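You operate a simulated robot arm through the tools that you are given. There is no shell and no other tool.

Carry out the task below with a simulated two-armed robot. There is one attempt and no reset: what you move stays moved.

Task
Turn the heat off, move the black pan to the trivet, hold it and scrape it clean.
Fine: pan by its handle; pink turner, then on the spoons tray. What is to be rubbed or washed off counts as gone when no trace of it is left.

It is judged by the outcome, as a careful person would: the job done as asked, and still so three seconds after it is handed in. It fails if anything else is knocked over, pushed out of place, dropped, spilled or broken.

Robot
Two 7-joint arms with two-finger grippers on one trunk, on a base that drives. Base frame: it is fixed to the floor where the robot stands at the start and does not move with it; the origin is under the middle of the robot, x ahead of it, y to its left, z up. Readings come in m, degrees, newtons and seconds.
The left shoulder is at the start at [0.085, 0.216, 1.117], the right one opposite. With the tool pointing down near the work surface each hand reaches from about 0.1 to 0.82 m from the robot's upright axis, wherever it stands, measured 20 degrees to its own side. Places, roughly: black pan [2.5, 2.25, 1]; boil knob [2.8, 2, 0.9]; boost button [3, 2.1, 0.9]; fan slider [2.5, 2.4, 1.6]; fry knob [2.6, 1.9, 0.9]; melt knob [2.9, 2, 0.9]; pause button [3, 2, 0.9]; pink turner [2.75, 1.25, 1]; simmer knob [2.7, 2, 0.9]; spoons tray [3, 1.5, 1]; top of the trivet [2.8, 1.7, 0.9]. Payload 3.18 kg a hand.
The tool frame of a hand sits at the grasp point between the pads (the TCP): z along the fingers, y along the line on which they close. The tips reach 0.03 m beyond it. Largest opening 0.144 m; the body of the gripper starts 0.103 m behind the TCP.
Orientation is that of the tool frame in the base frame, as a unit quaternion [w, x, y, z]. With the fingers straight down and closing along the base's y, the tool's x points along the base's -x, its y along +y and its z along -z.

Tools
- The arms move only by the tool step_arm. It takes "left_plan", "right_plan" or both (then of equal length, played together; a hand with none holds still); each is a list of rows, each a list of 3 entries, a list of its own where there are three numbers: the gripper command, from -1 (shut) to 1 (fully open), values between in proportion, then the shift along the base's x, y, z in units of 300 mm (1.0 is 300 mm), then the turn, a rotation vector about the base's x, y, z in units of 180 degrees (1.0 is 180 degrees). In form: [[jaw, [dx, dy, dz], [rx, ry, rz]], ...]. A call has 1 to 20 rows; each row is the pose to reach, as a shift and turn from the pose commanded when the call began. A call with a number of a shift or a turn outside -1 to 1 is refused whole. A row lasts 0.2 s, in which the tool goes at most 0.05 m and 8.6 degrees; a call with a longer step from one row to the next is refused whole, and so is a gripper value outside its range. Where a pose cannot be reached the arm comes as near as it can. A force on the tool above 50 N (or 10 N above the force at the start of the call, whichever is more), or a blocked arm, ends the call early, and 0.2 s more pass. Each finger halts on what it meets, pressing with about 41 N; the grip force reading is that of the motor and also rises with nothing between the fingers. The clock runs only during rows and for 0.2 s after the last one: add rows that repeat a pose to give the fingers time. The reply holds the time, the measured pose of the TCP, the force on the tool along the base axes, the opening and the grip force, in the units named above and with some noise, with the torque about the TCP (base axes, N m) and any sound that the robot's microphone picked up.
- Cameras (640 x 400 px; columns grow to the right, rows downward): "scene" is now at [0.1837, -0.0052, 1.3304]; the picture's right is [0.04, -1.00, 0.00], its down [-0.37, -0.01, -0.93] and it looks along [0.93, 0.04, -0.37] (base axes); focal length 247 px, centre (320, 200). "left" rides on the left gripper at [0.076, -0.016, -0.143] in its tool frame; the picture's right is [0.21, 0.98, 0.00], its down [-0.84, 0.18, -0.51] and it looks along [-0.50, 0.11, 0.86] (tool axes); focal length 218 px, centre (320, 200). "right" rides on the right gripper at [0.076, 0.016, -0.143] in its tool frame; the picture's right is [-0.21, 0.98, 0.00], its down [-0.84, -0.18, -0.51] and it looks along [-0.50, -0.11, 0.86] (tool axes); focal length 218 px, centre (320, 200). There is no depth. A picture from a camera that has moved, and an enlarged one, comes with that camera's place and axes in the base frame and with its lens. The place of the scene camera against the robot may be out by one fixed shift of up to 0.018 m in any direction.
- camera(camera): a new picture of that camera. It takes no simulated time.
- move_column(by): slides the trunk up (or, below 0, down) by that many m; the arms and the scene camera ride with it, the base frame stays. It gives what a move gives, with no picture.
- steer(legs): drives the robot by 1 to 6 legs, each [ahead, left, turn to the left] in m, m and degrees, along the robot's own axes; the way and the turn of a leg run together, so that a leg with both is an arc; at most 1.5 m and 180 degrees a leg. The arms and the cameras ride along, it lands a little off, and it stops where it bumps. It gives what a move gives.
- turn_head(pan, tilt): turns the head with the scene camera to pan (to the left, within 80 degrees either way) and tilt (down, from -29 to 69), counted from straight ahead of the robot. It gives what a move gives.
- inspect(camera, box): a new picture of the part [left, top, right, bottom] of that camera's present view, enlarged. It takes no simulated time.
- finish_job(): hands the job in; it is judged then, once.

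Places have to be worked out from the pictures, the camera data and where the tool is seen. Open the grippers and draw the arms clear of the work before you hand the job in, unless the task says otherwise.

The tools are called after ">>>" as a command line: name --argument value ..., lists and objects as JSON in quotes. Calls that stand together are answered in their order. step_arm: Moves the arms, as the interface text tells. Its arguments: {"type":"object","properties":{"left_plan":{"type":"array","items":{"type":"array"}},"right_plan":{"type":"array","items":{"type":"array"}}},"required":[]} The other tools are called the same way: move_column (by) slides the trunk up or down; steer (legs) drives the base; turn_head (pan, tilt) turns the head that bears the scene camera; camera (camera) takes a picture; inspect (camera, box) takes an enlarged picture of a part of a camera's view; finish_job () hands the job in.

At the start:

```text
clock: 0.0
left_eef_pos: [0.3967, 0.1371, 1.2127]
left_tool_rot: [0.0, -0.001, 1.0, -0.001]
left_ft_force: [-0.9, 0.0, 1.0]
left_wrist_torque: [0.02, 0.03, -0.03]
left_opening: 0.1443
left_grasp_force: 0.0
right_eef_pos: [0.3814, -0.175, 1.188]
right_tool_rot: [0.0, 0.0, 1.0, -0.001]
right_ft_force: [-0.4, 0.4, -1.0]
right_wrist_torque: [0.04, 0.01, -0.04]
right_opening: 0.1439
right_grasp_force: 0.0
trunk travel left (down, up): [-0.2, 0.169]
robot x, y, heading: [0.0024, 0.0006, 0.0]
head pan, tilt: [2.2, 21.8]
```

scene: 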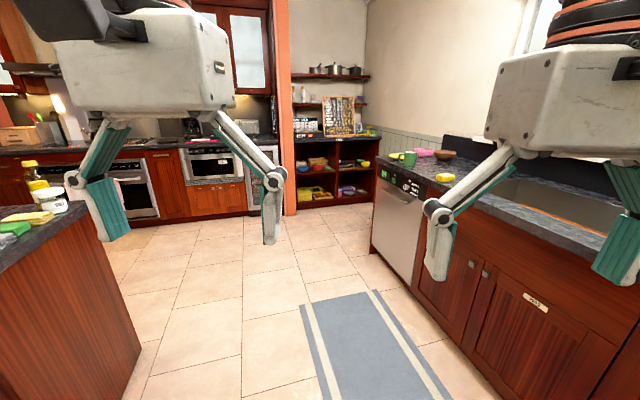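
right: 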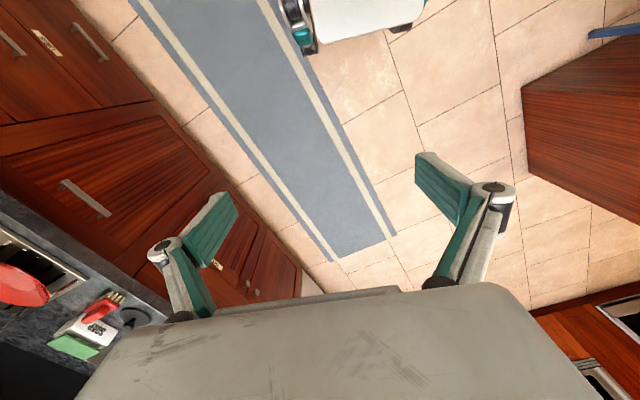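
left: 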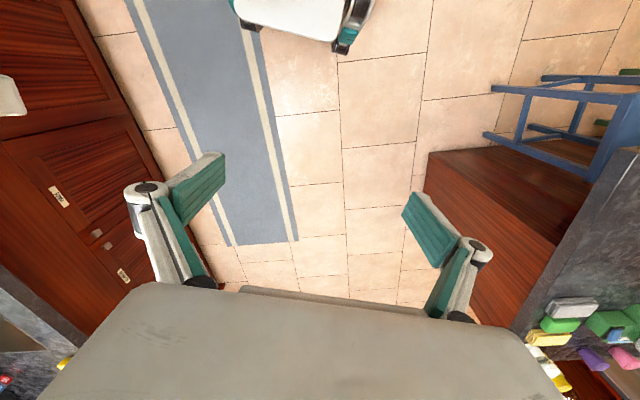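

The picture shows an island on the left and a counter run at the back left, where the stove should be. I turn the head left to see the route and the stove.

>>> turn_head --pan 38 --tilt 15

```text
clock: 1.0
left_eef_pos: [0.3954, 0.1373, 1.2124]
left_tool_rot: [0.001, -0.001, 1.0, -0.001]
left_ft_force: [-0.4, -0.2, -0.6]
left_wrist_torque: [-0.02, -0.01, -0.01]
left_opening: 0.1438
left_grasp_force: 0.1
right_eef_pos: [0.3798, -0.1737, 1.1868]
right_tool_rot: [-0.001, 0.0, 1.0, 0.0]
right_ft_force: [0.3, 0.4, -0.3]
right_wrist_torque: [0.03, 0.0, 0.02]
right_opening: 0.1442
right_grasp_force: 0.1
trunk travel left (down, up): [-0.2, 0.169]
robot x, y, heading: [0.0007, 0.0002, 0.0]
head pan, tilt: [38.0, 15.0]
```

I take a picture in the new head direction.

>>> camera --camera "scene"

>>> inspect --camera "scene" --box '[200, 80, 520, 280]'

```text
taken
camera scene: at [0.1646, 0.0486, 1.3415], right [0.61, -0.79, 0.0], down [-0.2, -0.16, -0.97], along [0.76, 0.59, -0.26], focal length 247 px, centre (320, 200)
```

scene: 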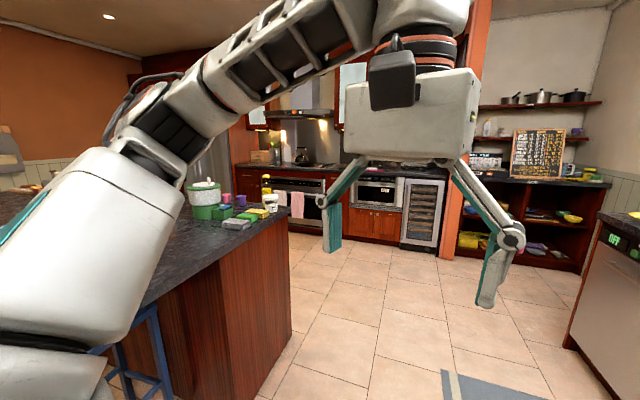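

```text
2.00 times, centred on (360, 180) of scene
camera zoom: at [0.1646, 0.0486, 1.3415], right [0.61, -0.79, 0.0], down [-0.2, -0.16, -0.97], along [0.76, 0.59, -0.26], focal length 494 px, centre (240, 240)
```

zoom: 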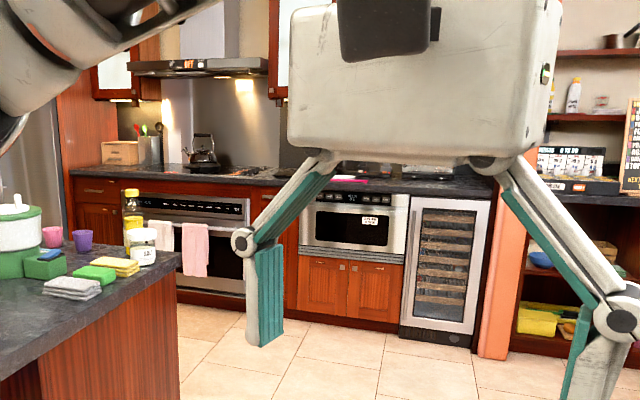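

The stove counter front runs roughly from (3.06, 0.57) to (2.67, 2.6), so the kitchen is turned about 11° left. I turn 12° left and drive up the aisle past the island corner near (1.05, 0.97).

>>> steer --legs '[[0, 0, 12], [1.45, 0, 0]]'

>>> camera --camera "scene"

```text
clock: 8.7
left_eef_pos: [1.724, 0.4845, 1.2133]
left_tool_rot: [0.0, -0.095, 0.995, -0.001]
left_ft_force: [-0.4, 0.3, -0.6]
left_wrist_torque: [-0.03, 0.01, -0.01]
left_opening: 0.1443
left_grasp_force: 0.0
right_eef_pos: [1.7689, 0.1767, 1.1893]
right_tool_rot: [0.0, -0.095, 0.996, 0.0]
right_ft_force: [1.0, -0.3, -0.8]
right_wrist_torque: [0.01, 0.0, 0.0]
right_opening: 0.144
right_grasp_force: 0.1
trunk travel left (down, up): [-0.2, 0.169]
robot x, y, heading: [1.3649, 0.2737, 11.2]
head pan, tilt: [38.0, 15.0]
```

```text
taken
camera scene: at [1.5114, 0.356, 1.3415], right [0.75, -0.66, 0.0], down [-0.17, -0.19, -0.97], along [0.64, 0.73, -0.26], focal length 247 px, centre (320, 200)
```

scene: 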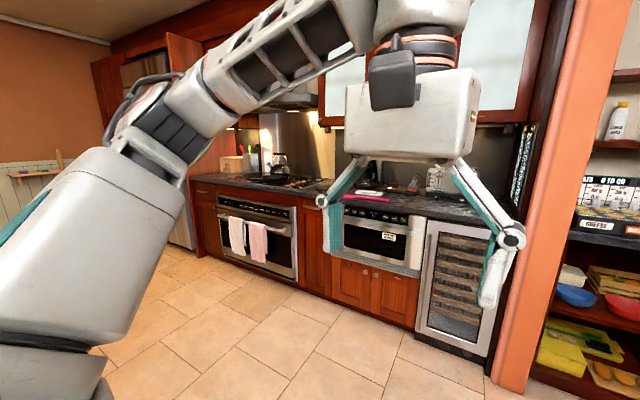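

The counter front line seems turned about 15°, with its front at distance ≈3.0 along the normal. I drive forward, then sideways left along the aisle, ending about 0.75 m off the counter and facing it.

>>> steer --legs '[[0.72, 0, 0], [0, 1.21, 0], [0, 0, 4.5]]'

>>> turn_head --pan 0 --tilt 30

>>> camera --camera "scene"

```text
clock: 23.6
left_eef_pos: [2.1828, 1.8463, 1.2128]
left_tool_rot: [0.0, -0.134, 0.991, 0.0]
left_ft_force: [0.4, 0.0, -0.7]
left_wrist_torque: [-0.03, -0.04, -0.02]
left_opening: 0.1441
left_grasp_force: 0.1
right_eef_pos: [2.2492, 1.5437, 1.1898]
right_tool_rot: [-0.001, -0.133, 0.991, 0.0]
right_ft_force: [0.0, 0.6, -0.4]
right_wrist_torque: [-0.06, 0.0, -0.01]
right_opening: 0.144
right_grasp_force: 0.0
trunk travel left (down, up): [-0.2, 0.169]
robot x, y, heading: [1.8366, 1.6064, 15.3]
head pan, tilt: [38.0, 15.0]
```

```text
clock: 24.7
left_eef_pos: [2.1831, 1.8453, 1.2123]
left_tool_rot: [0.0, -0.134, 0.991, -0.001]
left_ft_force: [-0.6, 0.3, 0.3]
left_wrist_torque: [0.0, 0.02, 0.01]
left_opening: 0.144
left_grasp_force: 0.0
right_eef_pos: [2.2484, 1.5423, 1.1879]
right_tool_rot: [-0.001, -0.133, 0.991, 0.0]
right_ft_force: [0.3, 0.4, 0.5]
right_wrist_torque: [-0.01, 0.02, -0.01]
right_opening: 0.1439
right_grasp_force: 0.0
trunk travel left (down, up): [-0.2, 0.169]
robot x, y, heading: [1.8355, 1.6101, 15.3]
head pan, tilt: [0.0, 30.0]
```

```text
taken
camera scene: at [2.0109, 1.6498, 1.3174], right [0.26, -0.96, 0.0], down [-0.48, -0.13, -0.87], along [0.84, 0.23, -0.5], focal length 247 px, centre (320, 200)
```

scene: 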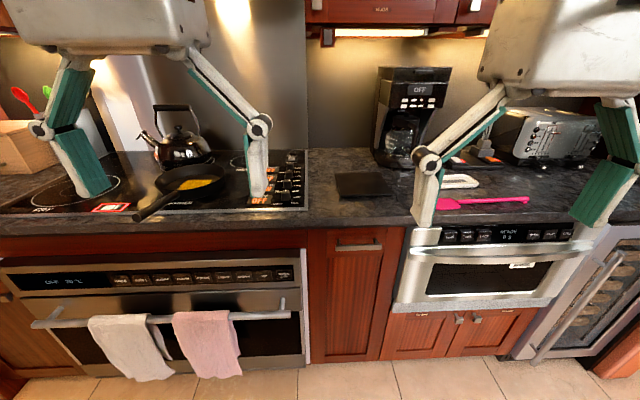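

The cooktop, black pan with yellow residue, trivet (dark square), pink turner and the tray at the back are visible. I enlarge the stove and the right part.

>>> inspect --camera "scene" --box '[100, 120, 320, 240]'

>>> inspect --camera "scene" --box '[225, 140, 335, 215]'

>>> inspect --camera "scene" --box '[320, 120, 560, 260]'

```text
2.91 times, centred on (210, 180) of scene
camera zoom: at [2.0109, 1.6498, 1.3174], right [0.26, -0.96, 0.0], down [-0.48, -0.13, -0.87], along [0.84, 0.23, -0.5], focal length 719 px, centre (640, 258)
```

zoom: 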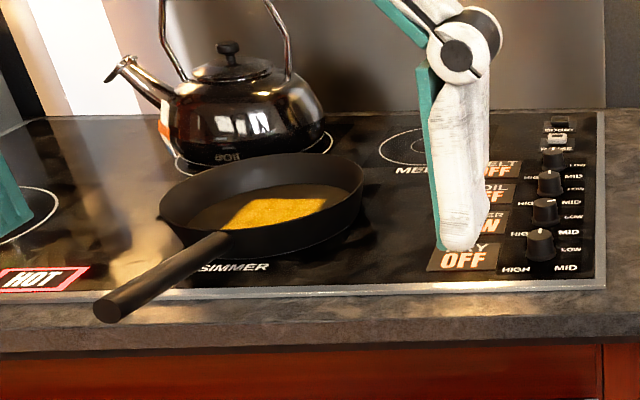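

```text
5.33 times, centred on (280, 178) of scene
camera zoom: at [2.0109, 1.6498, 1.3174], right [0.26, -0.96, 0.0], down [-0.48, -0.13, -0.87], along [0.84, 0.23, -0.5], focal length 1318 px, centre (533, 320)
```

zoom: 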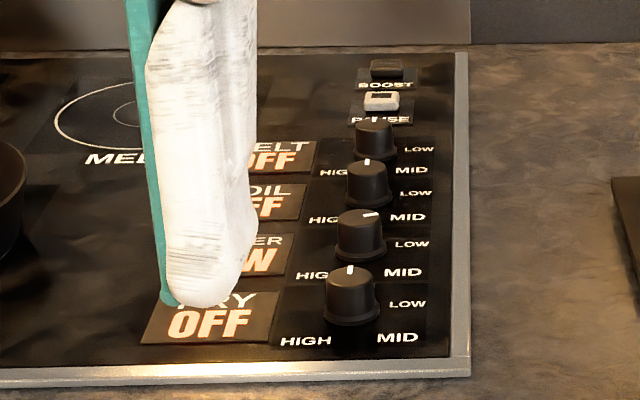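

```text
2.67 times, centred on (440, 190) of scene
camera zoom: at [2.0109, 1.6498, 1.3174], right [0.26, -0.96, 0.0], down [-0.48, -0.13, -0.87], along [0.84, 0.23, -0.5], focal length 659 px, centre (0, 227)
```

zoom: 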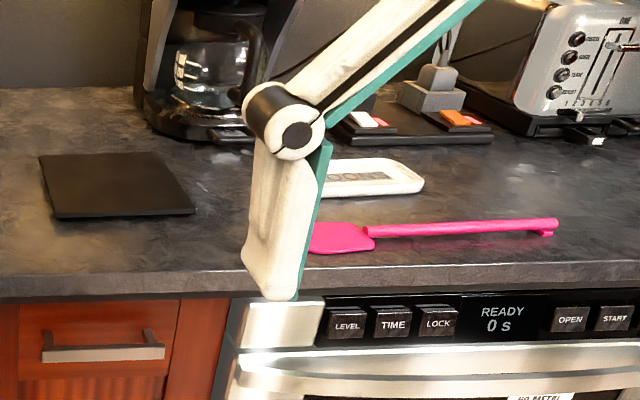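

The simmer knob points to LOW (others OFF). Pan centre is about (2.65, 2.30) with its handle pointing at the robot, trivet about (2.81, 1.71), turner from (2.73, 1.45) to (2.84, 1.20), tray near (2.92, 1.40). I look down to judge base clearance from the counter.

>>> turn_head --pan 0 --tilt 65

>>> camera --camera "scene"

>>> camera --camera "left"

>>> camera --camera "right"

```text
clock: 25.7
left_eef_pos: [2.1817, 1.846, 1.2119]
left_tool_rot: [0.0, -0.134, 0.991, -0.001]
left_ft_force: [-0.3, -0.1, 0.1]
left_wrist_torque: [-0.01, -0.01, 0.0]
left_opening: 0.1442
left_grasp_force: 0.1
right_eef_pos: [2.2491, 1.5421, 1.187]
right_tool_rot: [0.0, -0.133, 0.991, 0.0]
right_ft_force: [0.5, -0.5, 0.0]
right_wrist_torque: [-0.01, -0.01, 0.02]
right_opening: 0.1443
right_grasp_force: 0.1
trunk travel left (down, up): [-0.2, 0.169]
robot x, y, heading: [1.8358, 1.6124, 15.3]
head pan, tilt: [0.0, 65.0]
```

```text
taken
camera scene: at [1.9822, 1.6419, 1.2697], right [0.26, -0.96, 0.0], down [-0.87, -0.24, -0.42], along [0.41, 0.11, -0.91], focal length 247 px, centre (320, 200)
```

scene: 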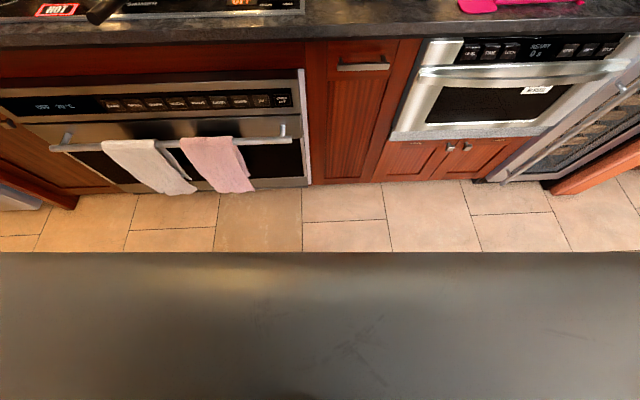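

```text
taken
camera left: at [2.1123, 1.8103, 1.3559], right [-0.46, 0.89, 0.0], down [0.76, 0.4, 0.51], along [0.45, 0.23, -0.86], focal length 218 px, centre (320, 200)
```

left: 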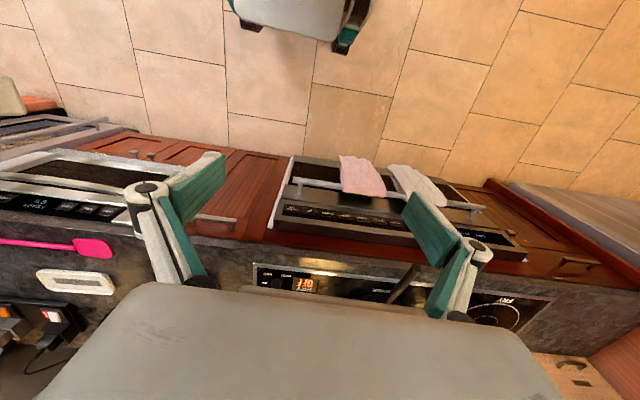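

```text
taken
camera right: at [2.1718, 1.5376, 1.3309], right [-0.06, 1.0, 0.0], down [0.86, 0.05, 0.51], along [0.51, 0.03, -0.86], focal length 218 px, centre (320, 200)
```

right: 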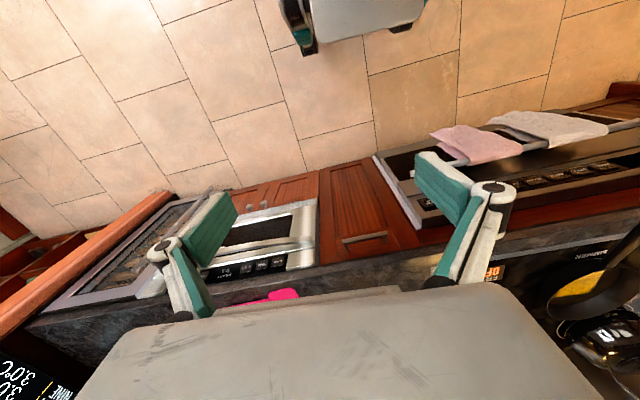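

The base front looks to be about 0.2–0.25 m ahead of the axis, and the towels on the oven rail are at about 0.55 m. I drive 0.22 m closer and look again.

>>> steer --legs '[[0.22, 0, 0]]'

>>> turn_head --pan 5 --tilt 40

>>> camera --camera "scene"

>>> camera --camera "left"

```text
clock: 27.4
left_eef_pos: [2.3932, 1.903, 1.2117]
left_tool_rot: [0.001, -0.135, 0.991, -0.001]
left_ft_force: [0.6, 0.3, 0.2]
left_wrist_torque: [0.02, 0.03, 0.02]
left_opening: 0.1443
left_grasp_force: 0.0
right_eef_pos: [2.4589, 1.6006, 1.1881]
right_tool_rot: [0.0, -0.134, 0.991, -0.001]
right_ft_force: [0.9, -0.2, 0.7]
right_wrist_torque: [0.0, 0.06, 0.01]
right_opening: 0.144
right_grasp_force: 0.0
trunk travel left (down, up): [-0.2, 0.169]
robot x, y, heading: [2.0411, 1.6673, 15.2]
head pan, tilt: [0.0, 65.0]
```

```text
clock: 28.3
left_eef_pos: [2.392, 1.9036, 1.2122]
left_tool_rot: [0.0, -0.134, 0.991, 0.0]
left_ft_force: [-0.4, -0.6, -0.2]
left_wrist_torque: [-0.01, -0.04, 0.02]
left_opening: 0.144
left_grasp_force: 0.1
right_eef_pos: [2.4599, 1.6007, 1.1883]
right_tool_rot: [0.0, -0.134, 0.991, 0.0]
right_ft_force: [0.8, 0.1, -0.3]
right_wrist_torque: [-0.02, 0.02, 0.03]
right_opening: 0.1444
right_grasp_force: 0.1
trunk travel left (down, up): [-0.2, 0.169]
robot x, y, heading: [2.0471, 1.666, 15.2]
head pan, tilt: [5.0, 40.0]
```

```text
taken
camera scene: at [2.2141, 1.7133, 1.3019], right [0.35, -0.94, 0.0], down [-0.6, -0.22, -0.77], along [0.72, 0.27, -0.64], focal length 247 px, centre (320, 200)
```

scene: 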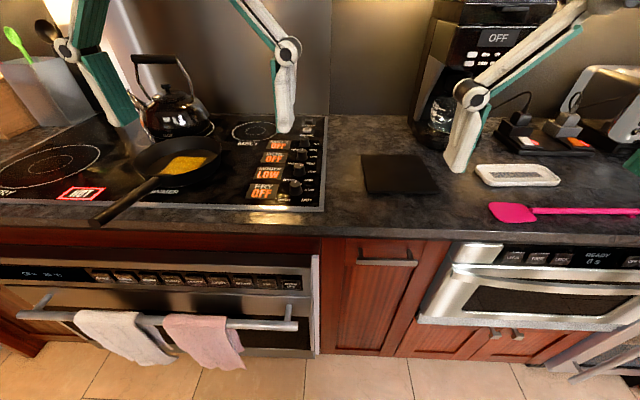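

```text
taken
camera left: at [2.3227, 1.8684, 1.3559], right [-0.46, 0.89, 0.0], down [0.76, 0.4, 0.51], along [0.45, 0.23, -0.86], focal length 218 px, centre (320, 200)
```

left: 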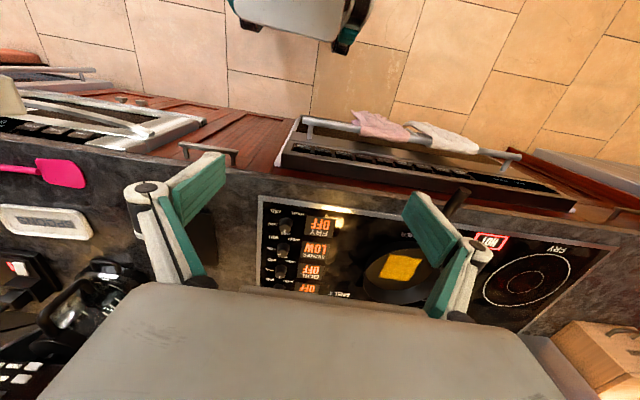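

Now the view is good; simmer's display reads LOW, the others OFF. I enlarge the left wrist camera's view of the knobs.

>>> inspect --camera "left" --box '[240, 180, 360, 300]'

>>> inspect --camera "scene" --box '[230, 110, 340, 220]'

>>> inspect --camera "scene" --box '[350, 120, 640, 260]'

```text
3.33 times, centred on (300, 240) of left
camera zoom: at [2.3227, 1.8684, 1.3559], right [-0.46, 0.89, 0.0], down [0.76, 0.4, 0.51], along [0.45, 0.23, -0.86], focal length 728 px, centre (387, 67)
```

zoom: 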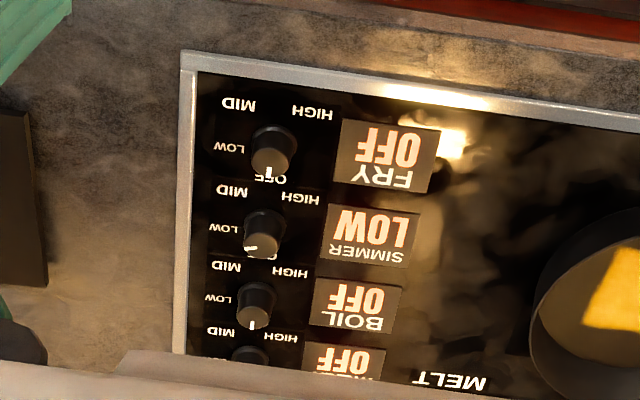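

```text
3.64 times, centred on (285, 165) of scene
camera zoom: at [2.2141, 1.7133, 1.3019], right [0.35, -0.94, 0.0], down [-0.6, -0.22, -0.77], along [0.72, 0.27, -0.64], focal length 898 px, centre (447, 327)
```

zoom: 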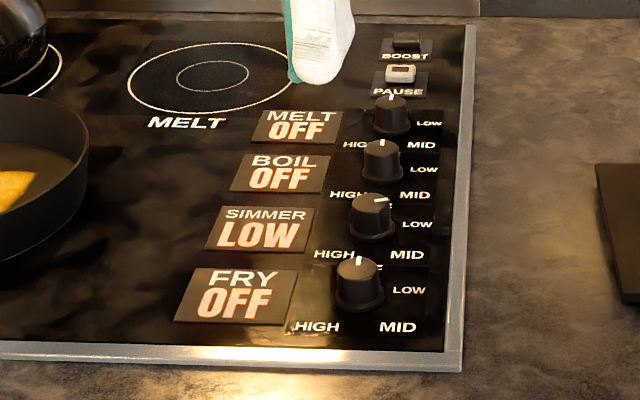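

```text
2.21 times, centred on (495, 190) of scene
camera zoom: at [2.2141, 1.7133, 1.3019], right [0.35, -0.94, 0.0], down [-0.6, -0.22, -0.77], along [0.72, 0.27, -0.64], focal length 545 px, centre (-66, 222)
```

zoom: 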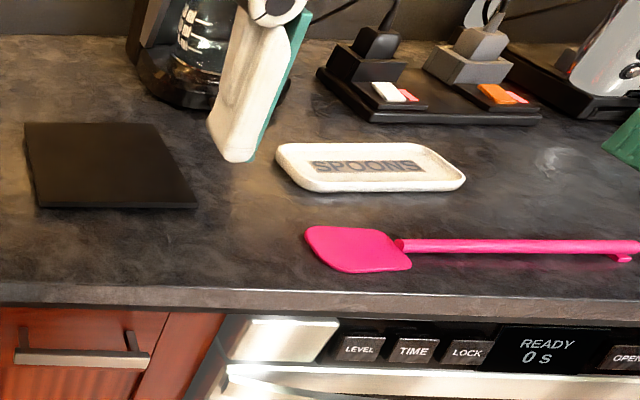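

Triangulating both views gives the simmer knob top at about (2.723, 1.966, 0.946). I move the left hand over toward it, partly closing the jaws and pre-turning the wrist −30° about the vertical.

>>> step_arm --left_plan '[[0.8, [0.1167, 0.0208, -0.0333], [0, 0, -0.0208]], [0.6, [0.2333, 0.0417, -0.0667], [0, 0, -0.0417]], [0.4, [0.35, 0.0625, -0.1], [0, 0, -0.0625]], [0.2, [0.4667, 0.0833, -0.1333], [0, 0, -0.0833]], [0.1, [0.5833, 0.1042, -0.1667], [0, 0, -0.1042]], [0.1, [0.7, 0.125, -0.2], [0, 0, -0.125]], [0.1, [0.8167, 0.1458, -0.2333], [0, 0, -0.1458]], [0.1, [0.9333, 0.1667, -0.2667], [0, 0, -0.1667]], [0.1, [0.9333, 0.1667, -0.2667], [0, 0, -0.1667]]]'

>>> camera --camera "left"

>>> camera --camera "scene"

```text
clock: 30.3
left_eef_pos: [2.5156, 1.9214, 1.164]
left_tool_rot: [0.028, 0.003, 0.999, -0.02]
left_ft_force: [0.2, 0.2, 0.5]
left_wrist_torque: [-0.01, 0.0, 0.02]
left_opening: 0.0793
left_grasp_force: 0.0
left hand out of reach, approached as far as the arm can: row 4, 5, 6, 7, 8, 9
right_eef_pos: [2.4593, 1.6005, 1.1892]
right_tool_rot: [0.001, -0.134, 0.991, 0.0]
right_ft_force: [-0.3, -0.1, 0.2]
right_wrist_torque: [-0.03, 0.0, -0.02]
right_opening: 0.1442
right_grasp_force: 0.1
trunk travel left (down, up): [-0.2, 0.169]
robot x, y, heading: [2.0467, 1.6675, 15.4]
head pan, tilt: [5.0, 40.0]
```

```text
taken
camera left: at [2.4309, 1.9112, 1.3037], right [-0.2, 0.98, -0.05], down [0.81, 0.2, 0.55], along [0.54, 0.07, -0.84], focal length 218 px, centre (320, 200)
```

left: 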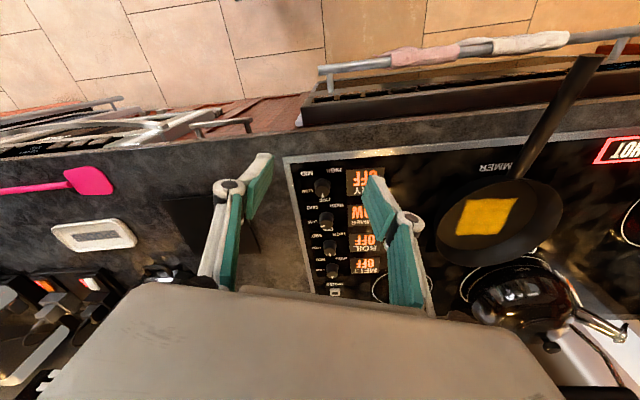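

```text
taken
camera scene: at [2.2139, 1.7132, 1.302], right [0.35, -0.94, 0.0], down [-0.6, -0.22, -0.77], along [0.72, 0.27, -0.64], focal length 247 px, centre (320, 200)
```

scene: 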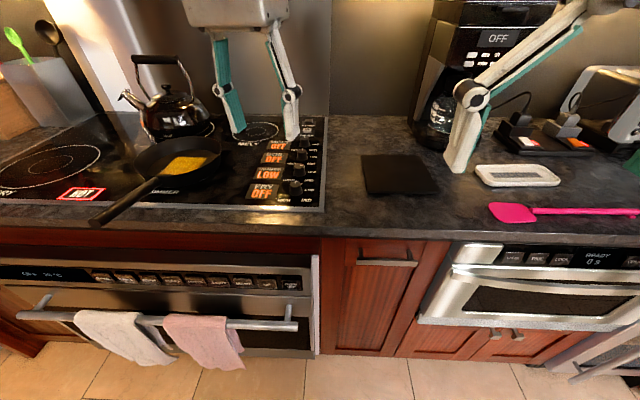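

The far pose was out of reach that high up. I raise the trunk by 0.1 m so that the hover height lies in the arm's good range.

>>> move_column --by 0.1

>>> step_arm --left_plan '[[0.1, [0, 0, 0], [0, 0, 0]]]'

```text
clock: 31.6
left_eef_pos: [2.4854, 1.9147, 1.3109]
left_tool_rot: [0.075, 0.0, 0.997, -0.009]
left_ft_force: [0.0, -0.3, 0.1]
left_wrist_torque: [-0.01, 0.02, -0.01]
left_opening: 0.0792
left_grasp_force: 0.1
right_eef_pos: [2.4618, 1.6011, 1.2882]
right_tool_rot: [0.0, -0.133, 0.991, 0.0]
right_ft_force: [0.3, -0.3, 0.8]
right_wrist_torque: [0.01, 0.02, 0.0]
right_opening: 0.1437
right_grasp_force: 0.1
trunk travel left (down, up): [-0.3, 0.069]
robot x, y, heading: [2.0459, 1.6654, 15.4]
head pan, tilt: [5.0, 40.0]
```

```text
clock: 32.0
left_eef_pos: [2.4858, 1.9144, 1.3126]
left_tool_rot: [0.075, 0.001, 0.997, -0.008]
left_ft_force: [0.7, 0.1, 0.0]
left_wrist_torque: [-0.03, 0.03, 0.01]
left_opening: 0.0792
left_grasp_force: 0.1
right_eef_pos: [2.4601, 1.6001, 1.2888]
right_tool_rot: [0.0, -0.134, 0.991, 0.0]
right_ft_force: [-0.2, 0.7, 0.4]
right_wrist_torque: [-0.01, -0.04, -0.03]
right_opening: 0.1437
right_grasp_force: 0.0
trunk travel left (down, up): [-0.3, 0.069]
robot x, y, heading: [2.0471, 1.6693, 15.6]
head pan, tilt: [5.0, 40.0]
```

The commanded pose seems to be where the hand now is (yaw −15°, tilted 8.6°). I now lower and advance to a hover at z≈1.06 above the knob while straightening the tilt.

>>> step_arm --left_plan '[[0.1, [0, 0, -0.16], [0.0005, 0.0048, -0.0083]], [0.1, [0, 0, -0.32], [0.001, 0.0096, -0.0166]], [0.1, [0, 0, -0.48], [0.0015, 0.0144, -0.0249]], [0.1, [0.113, 0.0247, -0.531], [0.002, 0.0192, -0.0332]], [0.1, [0.226, 0.0494, -0.583], [0.0025, 0.024, -0.0415]], [0.1, [0.339, 0.0741, -0.634], [0.003, 0.0288, -0.0498]], [0.1, [0.451, 0.0989, -0.686], [0.0035, 0.0336, -0.0581]], [0.1, [0.564, 0.1236, -0.737], [0.004, 0.0384, -0.0664]], [0.1, [0.677, 0.1483, -0.789], [0.0045, 0.0432, -0.0747]], [0.1, [0.79, 0.173, -0.84], [0.005, 0.048, -0.083]], [0.1, [0.79, 0.173, -0.84], [0.005, 0.048, -0.083]]]'

>>> camera --camera "left"

>>> inspect --camera "scene" --box '[200, 100, 360, 260]'

```text
clock: 34.4
left_eef_pos: [2.5519, 1.9304, 1.1369]
left_tool_rot: [0.038, 0.065, 0.997, -0.009]
left_ft_force: [0.3, -0.2, -0.5]
left_wrist_torque: [0.01, -0.01, 0.01]
left_opening: 0.0794
left_grasp_force: 0.1
left hand out of reach, approached as far as the arm can: row 6, 7, 8, 9, 10, 11
right_eef_pos: [2.4613, 1.6005, 1.2883]
right_tool_rot: [0.0, -0.134, 0.991, 0.0]
right_ft_force: [0.1, 1.1, -0.6]
right_wrist_torque: [0.01, -0.03, 0.03]
right_opening: 0.1438
right_grasp_force: 0.0
trunk travel left (down, up): [-0.3, 0.069]
robot x, y, heading: [2.0467, 1.6724, 15.4]
head pan, tilt: [5.0, 40.0]
```

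```text
taken
camera left: at [2.4635, 1.9281, 1.2743], right [-0.08, 1.0, -0.03], down [0.82, 0.08, 0.57], along [0.57, 0.02, -0.82], focal length 218 px, centre (320, 200)
```

left: 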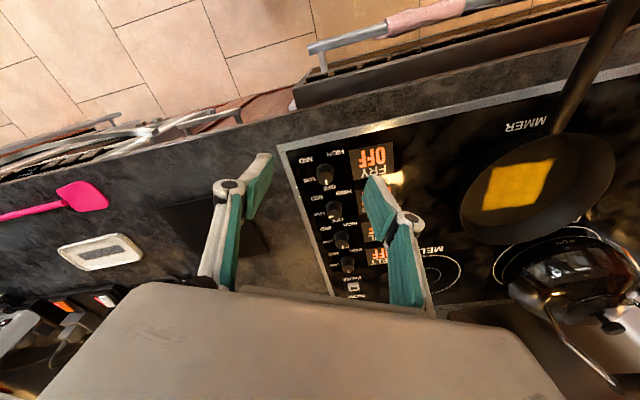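

```text
2.50 times, centred on (280, 180) of scene
camera zoom: at [2.1643, 1.6996, 1.4054], right [0.35, -0.94, 0.0], down [-0.6, -0.22, -0.77], along [0.72, 0.27, -0.64], focal length 618 px, centre (420, 250)
```

zoom: 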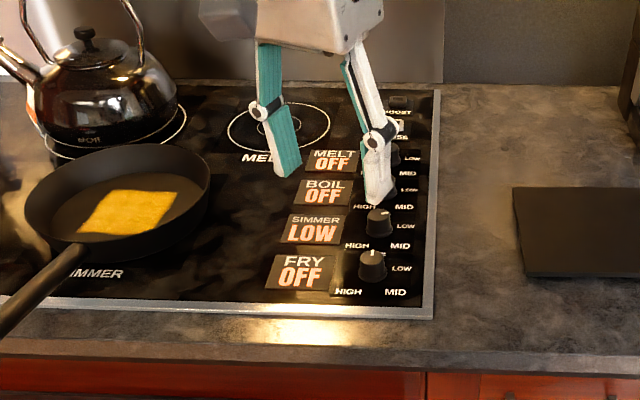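

The reach limit loosens the lower the hand is, so I first go straight down to z≈1.03 and then move forward over the knob.

>>> step_arm --left_plan '[[0.1, [0, 0, -0.12], [0.0, 0.008, -0.013]], [0.1, [0, 0, -0.24], [0.0, 0.016, -0.026]], [0.1, [0, 0, -0.35], [0.0, 0.024, -0.04]], [0.1, [0.114, 0.024, -0.35], [0.0, 0.024, -0.04]], [0.1, [0.228, 0.048, -0.35], [0.0, 0.024, -0.04]], [0.1, [0.342, 0.072, -0.35], [0.0, 0.024, -0.04]], [0.1, [0.456, 0.096, -0.35], [0.0, 0.024, -0.04]], [0.1, [0.57, 0.12, -0.35], [0.0, 0.024, -0.04]], [0.1, [0.57, 0.12, -0.35], [0.0, 0.024, -0.04]]]'

>>> camera --camera "left"

>>> camera --camera "scene"

```text
clock: 36.4
left_eef_pos: [2.5526, 1.9292, 1.1018]
left_tool_rot: [0.029, 0.082, 0.996, -0.01]
left_ft_force: [-0.2, 0.1, 0.1]
left_wrist_torque: [0.01, -0.01, 0.01]
left_opening: 0.0791
left_grasp_force: 0.1
left hand out of reach, approached as far as the arm can: row 2, 3, 4, 5, 6, 7, 8, 9
right_eef_pos: [2.4599, 1.5999, 1.2884]
right_tool_rot: [0.0, -0.133, 0.991, 0.0]
right_ft_force: [0.1, -0.6, -0.2]
right_wrist_torque: [-0.01, 0.02, 0.01]
right_opening: 0.1441
right_grasp_force: 0.1
trunk travel left (down, up): [-0.3, 0.069]
robot x, y, heading: [2.0454, 1.6673, 15.2]
head pan, tilt: [5.0, 40.0]
```

```text
taken
camera left: at [2.4667, 1.9303, 1.2411], right [-0.05, 1.0, -0.03], down [0.83, 0.05, 0.55], along [0.55, 0.0, -0.83], focal length 218 px, centre (320, 200)
```

left: 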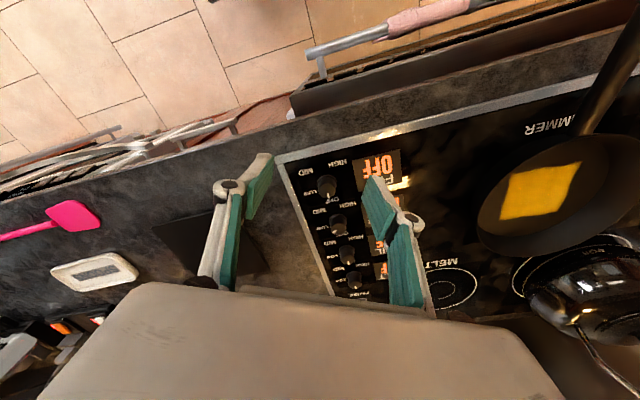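

```text
taken
camera scene: at [2.1642, 1.6996, 1.4054], right [0.35, -0.94, 0.0], down [-0.6, -0.22, -0.77], along [0.72, 0.27, -0.64], focal length 247 px, centre (320, 200)
```

scene: 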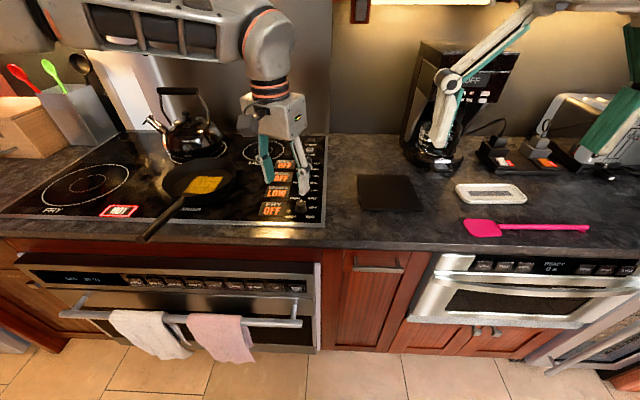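

Even a straight descent was limited, so the −30° wrist pre-turn is probably against a wrist limit. I turn the yaw back (+25°), level the tilt, and then retry lower and forward.

>>> step_arm --left_plan '[[0.1, [0, 0, 0], [0.0, 0.003, 0.035]], [0.1, [0, 0, 0], [0.0, 0.006, 0.07]], [0.1, [0, 0, 0], [0.0, 0.009, 0.105]], [0.1, [0, 0, 0], [0.0, 0.018, 0.14]], [0.1, [0, 0, -0.1], [0.0, 0.018, 0.14]], [0.1, [0, 0, -0.2], [0.0, 0.018, 0.14]]]'

```text
clock: 37.8
left_eef_pos: [2.5569, 1.9323, 1.0401]
left_tool_rot: [0.001, -0.139, 0.99, -0.006]
left_ft_force: [1.2, 0.3, -0.8]
left_wrist_torque: [0.0, -0.02, 0.03]
left_opening: 0.0791
left_grasp_force: 0.0
right_eef_pos: [2.461, 1.6003, 1.2896]
right_tool_rot: [0.0, -0.134, 0.991, 0.0]
right_ft_force: [0.5, -0.3, 0.7]
right_wrist_torque: [-0.05, 0.01, -0.01]
right_opening: 0.1439
right_grasp_force: 0.1
trunk travel left (down, up): [-0.3, 0.069]
robot x, y, heading: [2.0478, 1.6674, 15.3]
head pan, tilt: [5.0, 40.0]
```

Confirmed: with the yaw at the heading the pose is reached. Now forward to above the knob at z≈1.03.

>>> step_arm --left_plan '[[0.1, [0.111, 0.023, 0], [0, 0, 0]], [0.1, [0.222, 0.046, 0], [0, 0, 0]], [0.1, [0.333, 0.068, 0], [0, 0, 0]], [0.1, [0.444, 0.091, 0], [0, 0, 0]], [0.1, [0.553, 0.113, 0], [0, 0, 0]], [0.1, [0.553, 0.113, 0], [0, 0, 0]]]'

>>> camera --camera "left"

>>> inspect --camera "scene" --box '[200, 100, 360, 260]'

```text
clock: 39.2
left_eef_pos: [2.6797, 1.9561, 1.0391]
left_tool_rot: [0.001, -0.137, 0.991, -0.006]
left_ft_force: [0.3, -1.1, 0.2]
left_wrist_torque: [0.0, -0.02, -0.02]
left_opening: 0.0792
left_grasp_force: 0.1
left hand out of reach, approached as far as the arm can: row 4, 5, 6
right_eef_pos: [2.4602, 1.6001, 1.2879]
right_tool_rot: [0.0, -0.134, 0.991, -0.001]
right_ft_force: [-0.6, 0.5, -0.7]
right_wrist_torque: [-0.04, 0.0, -0.04]
right_opening: 0.144
right_grasp_force: 0.1
trunk travel left (down, up): [-0.3, 0.069]
robot x, y, heading: [2.0482, 1.6664, 15.5]
head pan, tilt: [5.0, 40.0]
```

```text
taken
camera left: at [2.6091, 1.9221, 1.1834], right [-0.47, 0.88, -0.01], down [0.76, 0.41, 0.5], along [0.45, 0.23, -0.86], focal length 218 px, centre (320, 200)
```

left: 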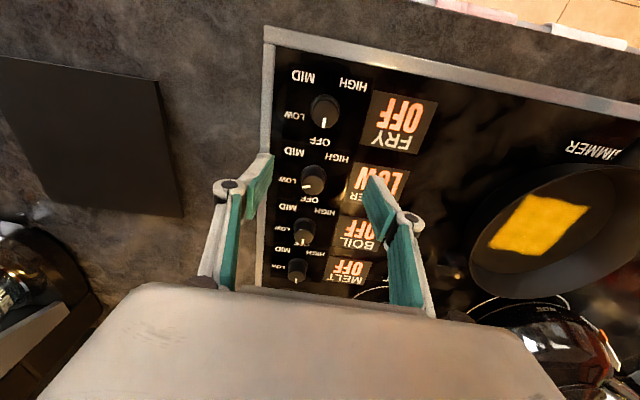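

```text
2.50 times, centred on (280, 180) of scene
camera zoom: at [2.1646, 1.6994, 1.4054], right [0.35, -0.94, 0.0], down [-0.6, -0.22, -0.77], along [0.72, 0.27, -0.64], focal length 618 px, centre (420, 250)
```

zoom: 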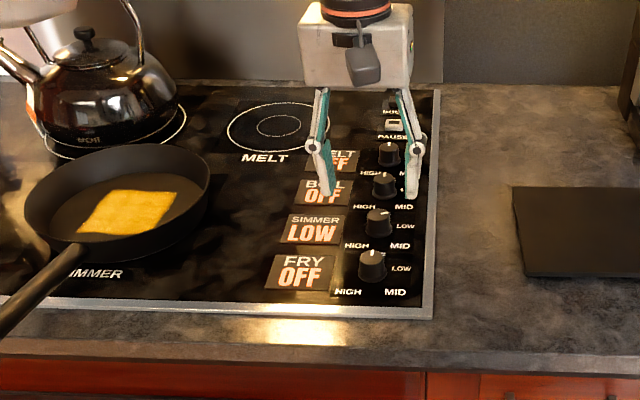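

Still about 4 cm short at this height. I enlarge the wrist view to refine the knob position.

>>> inspect --camera "left" --box '[250, 130, 400, 230]'

```text
4.00 times, centred on (325, 180) of left
camera zoom: at [2.6091, 1.9221, 1.1834], right [-0.47, 0.88, -0.01], down [0.76, 0.41, 0.5], along [0.45, 0.23, -0.86], focal length 873 px, centre (300, 280)
```

zoom: 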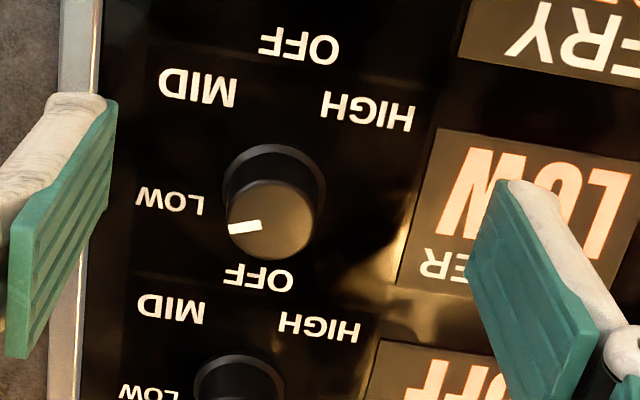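

Refined knob centre: (2.72, 1.967); its pointer is about 61–69° clockwise of OFF. I lower to z≈0.985 (tips just above the knob) and go forward the remaining 4 cm.

>>> step_arm --left_plan '[[0.1, [0, 0, -0.09], [0, 0, 0]], [0.1, [0, 0, -0.175], [0, 0, 0]], [0.1, [0.067, 0.018, -0.175], [0, 0, 0]], [0.1, [0.137, 0.036, -0.175], [0, 0, 0]], [0.1, [0.137, 0.036, -0.175], [0, 0, 0]]]'

```text
clock: 40.4
left_eef_pos: [2.6897, 1.9582, 0.9887]
left_tool_rot: [0.002, -0.138, 0.99, -0.006]
left_ft_force: [0.1, -0.7, 0.1]
left_wrist_torque: [0.0, -0.03, -0.02]
left_opening: 0.0792
left_grasp_force: 0.1
left hand out of reach, approached as far as the arm can: row 3, 4, 5
right_eef_pos: [2.4605, 1.5999, 1.2868]
right_tool_rot: [0.0, -0.134, 0.991, 0.001]
right_ft_force: [0.4, 0.1, 0.0]
right_wrist_torque: [-0.02, 0.01, 0.0]
right_opening: 0.1439
right_grasp_force: 0.1
trunk travel left (down, up): [-0.3, 0.069]
robot x, y, heading: [2.0479, 1.6705, 15.6]
head pan, tilt: [5.0, 40.0]
```

I gain only 1 cm; 3 cm are still missing. I check with the right wrist camera how far the base front is from the oven rail.

>>> camera --camera "right"

>>> camera --camera "left"

```text
taken
camera right: at [2.3828, 1.5956, 1.4309], right [-0.06, 1.0, 0.0], down [0.86, 0.05, 0.51], along [0.51, 0.03, -0.86], focal length 218 px, centre (320, 200)
```

right: 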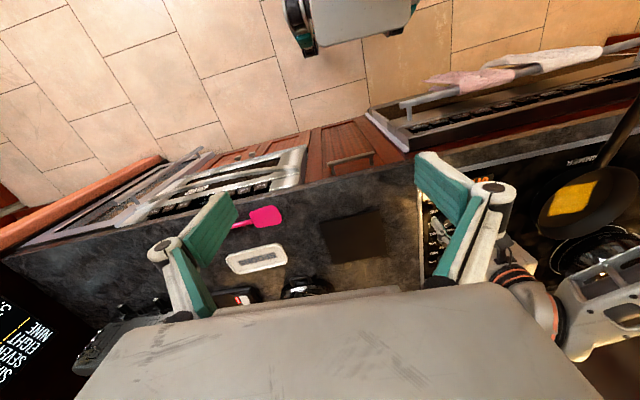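

```text
taken
camera left: at [2.6205, 1.9242, 1.1323], right [-0.47, 0.88, -0.01], down [0.76, 0.41, 0.51], along [0.45, 0.23, -0.86], focal length 218 px, centre (320, 200)
```

left: 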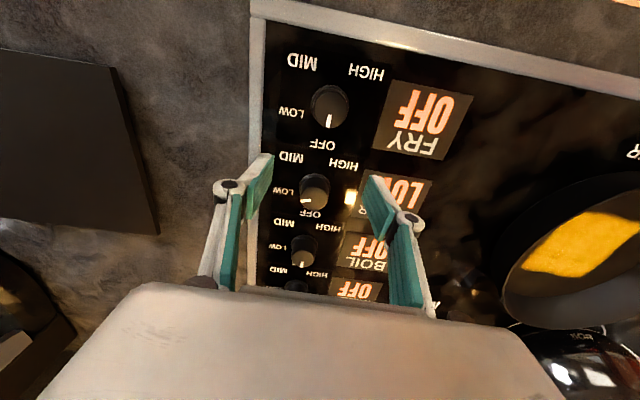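

Base front is about 0.24 m ahead and the towels are about 0.42 m ahead, so there's room. I raise the left hand a little and drive 0.08 m forward.

>>> step_arm --left_plan '[[0.1, [-0.05, -0.014, 0.12], [0, 0, 0]], [0.1, [-0.13, -0.036, 0.2], [0, 0, 0]], [0.1, [-0.2, -0.055, 0.2], [0, 0, 0]]]'

>>> steer --legs '[[0.08, 0, 0]]'

```text
clock: 41.2
left_eef_pos: [2.6265, 1.9432, 1.045]
left_tool_rot: [0.0, -0.139, 0.99, -0.007]
left_ft_force: [-0.2, 0.8, 0.5]
left_wrist_torque: [0.0, -0.01, -0.01]
left_opening: 0.0793
left_grasp_force: 0.0
right_eef_pos: [2.4591, 1.5992, 1.2877]
right_tool_rot: [-0.001, -0.134, 0.991, 0.0]
right_ft_force: [-0.1, 0.2, -0.9]
right_wrist_torque: [0.03, 0.0, 0.05]
right_opening: 0.144
right_grasp_force: 0.1
trunk travel left (down, up): [-0.3, 0.069]
robot x, y, heading: [2.0487, 1.6664, 15.4]
head pan, tilt: [5.0, 40.0]
```

```text
clock: 42.3
left_eef_pos: [2.7054, 1.9639, 1.0451]
left_tool_rot: [0.001, -0.137, 0.991, -0.006]
left_ft_force: [0.2, 0.3, 0.0]
left_wrist_torque: [-0.02, 0.03, 0.0]
left_opening: 0.0792
left_grasp_force: 0.0
right_eef_pos: [2.5375, 1.6205, 1.2884]
right_tool_rot: [0.0, -0.133, 0.991, 0.0]
right_ft_force: [0.5, 0.1, -0.4]
right_wrist_torque: [0.02, 0.03, 0.02]
right_opening: 0.1439
right_grasp_force: 0.1
trunk travel left (down, up): [-0.3, 0.069]
robot x, y, heading: [2.1247, 1.6892, 15.4]
head pan, tilt: [5.0, 40.0]
```

Now the hand is nearly over the knob. I shift the last 1.5 cm and lower to z≈0.985, then check.

>>> step_arm --left_plan '[[0.1, [0.025, 0.005, -0.05], [0, 0, 0]], [0.1, [0.05, 0.01, -0.13], [0, 0, 0]], [0.1, [0.05, 0.01, -0.2], [0, 0, 0]], [0.1, [0.05, 0.01, -0.2], [0, 0, 0]]]'

>>> inspect --camera "left" --box '[220, 100, 420, 300]'

>>> inspect --camera "scene" --box '[200, 100, 360, 260]'

```text
clock: 43.3
left_eef_pos: [2.7205, 1.968, 0.9865]
left_tool_rot: [0.001, -0.137, 0.991, -0.006]
left_ft_force: [-0.3, 0.5, 0.0]
left_wrist_torque: [0.01, 0.02, -0.02]
left_opening: 0.0792
left_grasp_force: 0.0
right_eef_pos: [2.5378, 1.6207, 1.2882]
right_tool_rot: [0.0, -0.134, 0.991, 0.001]
right_ft_force: [0.6, -0.3, 0.4]
right_wrist_torque: [0.04, 0.0, -0.01]
right_opening: 0.1442
right_grasp_force: 0.0
trunk travel left (down, up): [-0.3, 0.069]
robot x, y, heading: [2.1245, 1.6903, 15.1]
head pan, tilt: [5.0, 40.0]
```

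```text
2.00 times, centred on (320, 200) of left
camera zoom: at [2.6495, 1.9344, 1.1302], right [-0.47, 0.88, -0.01], down [0.76, 0.41, 0.51], along [0.45, 0.23, -0.86], focal length 436 px, centre (320, 200)
```

zoom: 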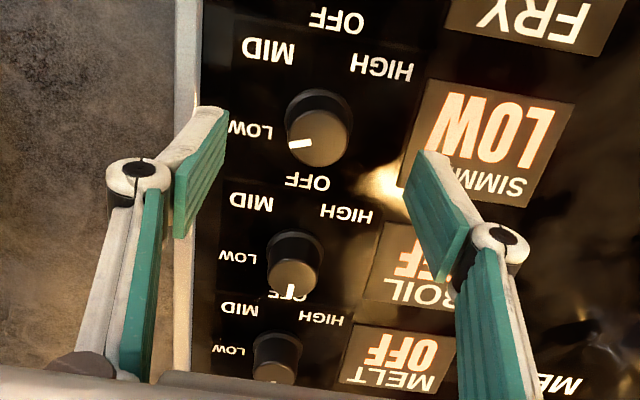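

```text
2.50 times, centred on (280, 180) of scene
camera zoom: at [2.2412, 1.7203, 1.4055], right [0.35, -0.94, 0.0], down [-0.6, -0.22, -0.77], along [0.72, 0.27, -0.64], focal length 618 px, centre (420, 250)
```

zoom: 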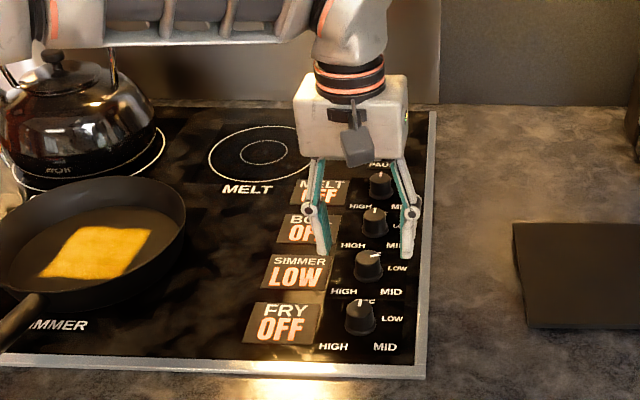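

Alignment looks right (fingers on both sides of the simmer knob). I lower to z≈0.959 and close the jaws on it.

>>> step_arm --left_plan '[[0.1, [0, 0, -0.045], [0, 0, 0]], [0.1, [0, 0, -0.09], [0, 0, 0]], [-0.2, [0, 0, -0.09], [0, 0, 0]], [-0.5, [0, 0, -0.09], [0, 0, 0]], [-0.8, [0, 0, -0.09], [0, 0, 0]], [-0.8, [0, 0, -0.09], [0, 0, 0]]]'

>>> inspect --camera "left" --box '[220, 100, 420, 300]'

>>> inspect --camera "scene" --box '[240, 120, 340, 220]'

```text
clock: 44.7
left_eef_pos: [2.7184, 1.9667, 0.9575]
left_tool_rot: [0.001, -0.137, 0.991, -0.006]
left_ft_force: [-0.1, -3.1, -2.5]
left_wrist_torque: [-0.07, -0.14, 0.03]
left_opening: 0.0293
left_grasp_force: 45.2
right_eef_pos: [2.5368, 1.6202, 1.288]
right_tool_rot: [0.0, -0.134, 0.991, 0.0]
right_ft_force: [0.6, 0.1, 0.4]
right_wrist_torque: [0.04, -0.03, -0.03]
right_opening: 0.144
right_grasp_force: 0.1
trunk travel left (down, up): [-0.3, 0.069]
robot x, y, heading: [2.1249, 1.6874, 15.3]
head pan, tilt: [5.0, 40.0]
```

```text
2.00 times, centred on (320, 200) of left
camera zoom: at [2.6491, 1.9325, 1.1021], right [-0.47, 0.88, -0.01], down [0.76, 0.41, 0.5], along [0.45, 0.23, -0.86], focal length 436 px, centre (320, 200)
```

zoom: 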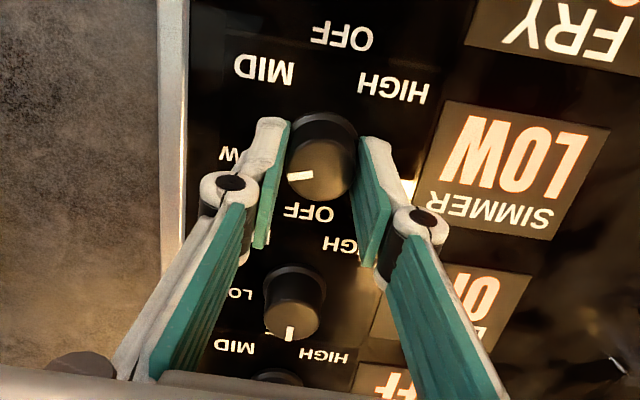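

```text
4.00 times, centred on (290, 170) of scene
camera zoom: at [2.2413, 1.72, 1.4054], right [0.35, -0.94, 0.0], down [-0.6, -0.22, -0.77], along [0.72, 0.27, -0.64], focal length 988 px, centre (440, 320)
```

zoom: 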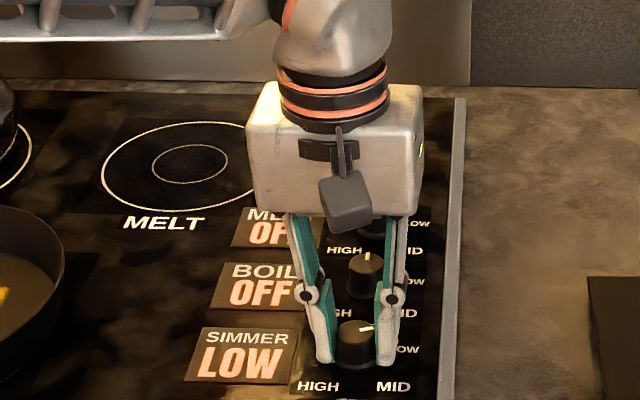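

The knob is gripped (29 mm). I turn the hand 65° counter-clockwise, from LOW to OFF.

>>> step_arm --left_plan '[[-0.8, [0, 0, 0], [0, 0, 0.04]], [-0.8, [0, 0, 0], [0, 0, 0.08]], [-0.8, [0, 0, 0], [0, 0, 0.12]], [-0.8, [0, 0, 0], [0, 0, 0.16]], [-0.8, [0, 0, 0], [0, 0, 0.2]], [-0.8, [0, 0, 0], [0, 0, 0.24]], [-0.8, [0, 0, 0], [0, 0, 0.28]], [-0.8, [0, 0, 0], [0, 0, 0.32]], [-0.8, [0, 0, 0], [0, 0, 0.36]], [-0.8, [0, 0, 0], [0, 0, 0.36]]]'

>>> camera --camera "left"

>>> inspect --camera "scene" --box '[240, 120, 340, 220]'

```text
clock: 46.9
left_eef_pos: [2.7169, 1.9687, 0.9578]
left_tool_rot: [0.003, -0.648, 0.762, -0.003]
left_ft_force: [-18.9, 8.0, -7.2]
left_wrist_torque: [0.09, 0.68, -0.05]
left_opening: 0.0291
left_grasp_force: 45.0
right_eef_pos: [2.5361, 1.6227, 1.2887]
right_tool_rot: [0.001, -0.133, 0.991, -0.001]
right_ft_force: [0.0, 0.5, 0.1]
right_wrist_torque: [0.02, 0.01, -0.01]
right_opening: 0.1438
right_grasp_force: 0.1
trunk travel left (down, up): [-0.3, 0.069]
robot x, y, heading: [2.1229, 1.692, 15.3]
head pan, tilt: [5.0, 40.0]
```

```text
taken
camera left: at [2.7186, 1.8909, 1.102], right [-1.0, -0.05, -0.01], down [-0.05, 0.86, 0.51], along [-0.02, 0.51, -0.86], focal length 218 px, centre (320, 200)
```

left: 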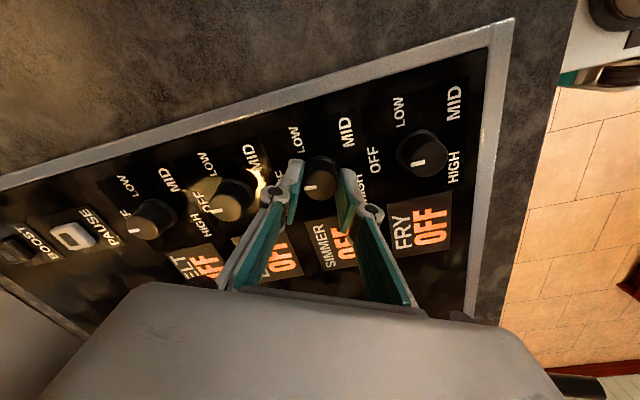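

```text
4.00 times, centred on (290, 170) of scene
camera zoom: at [2.2395, 1.7216, 1.4055], right [0.35, -0.94, 0.0], down [-0.6, -0.22, -0.77], along [0.72, 0.26, -0.64], focal length 988 px, centre (440, 320)
```

zoom: 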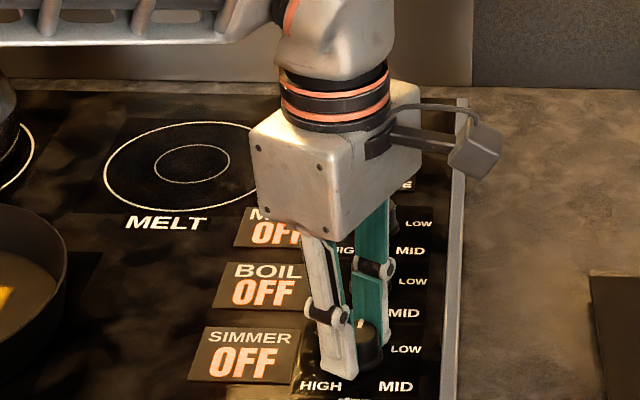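

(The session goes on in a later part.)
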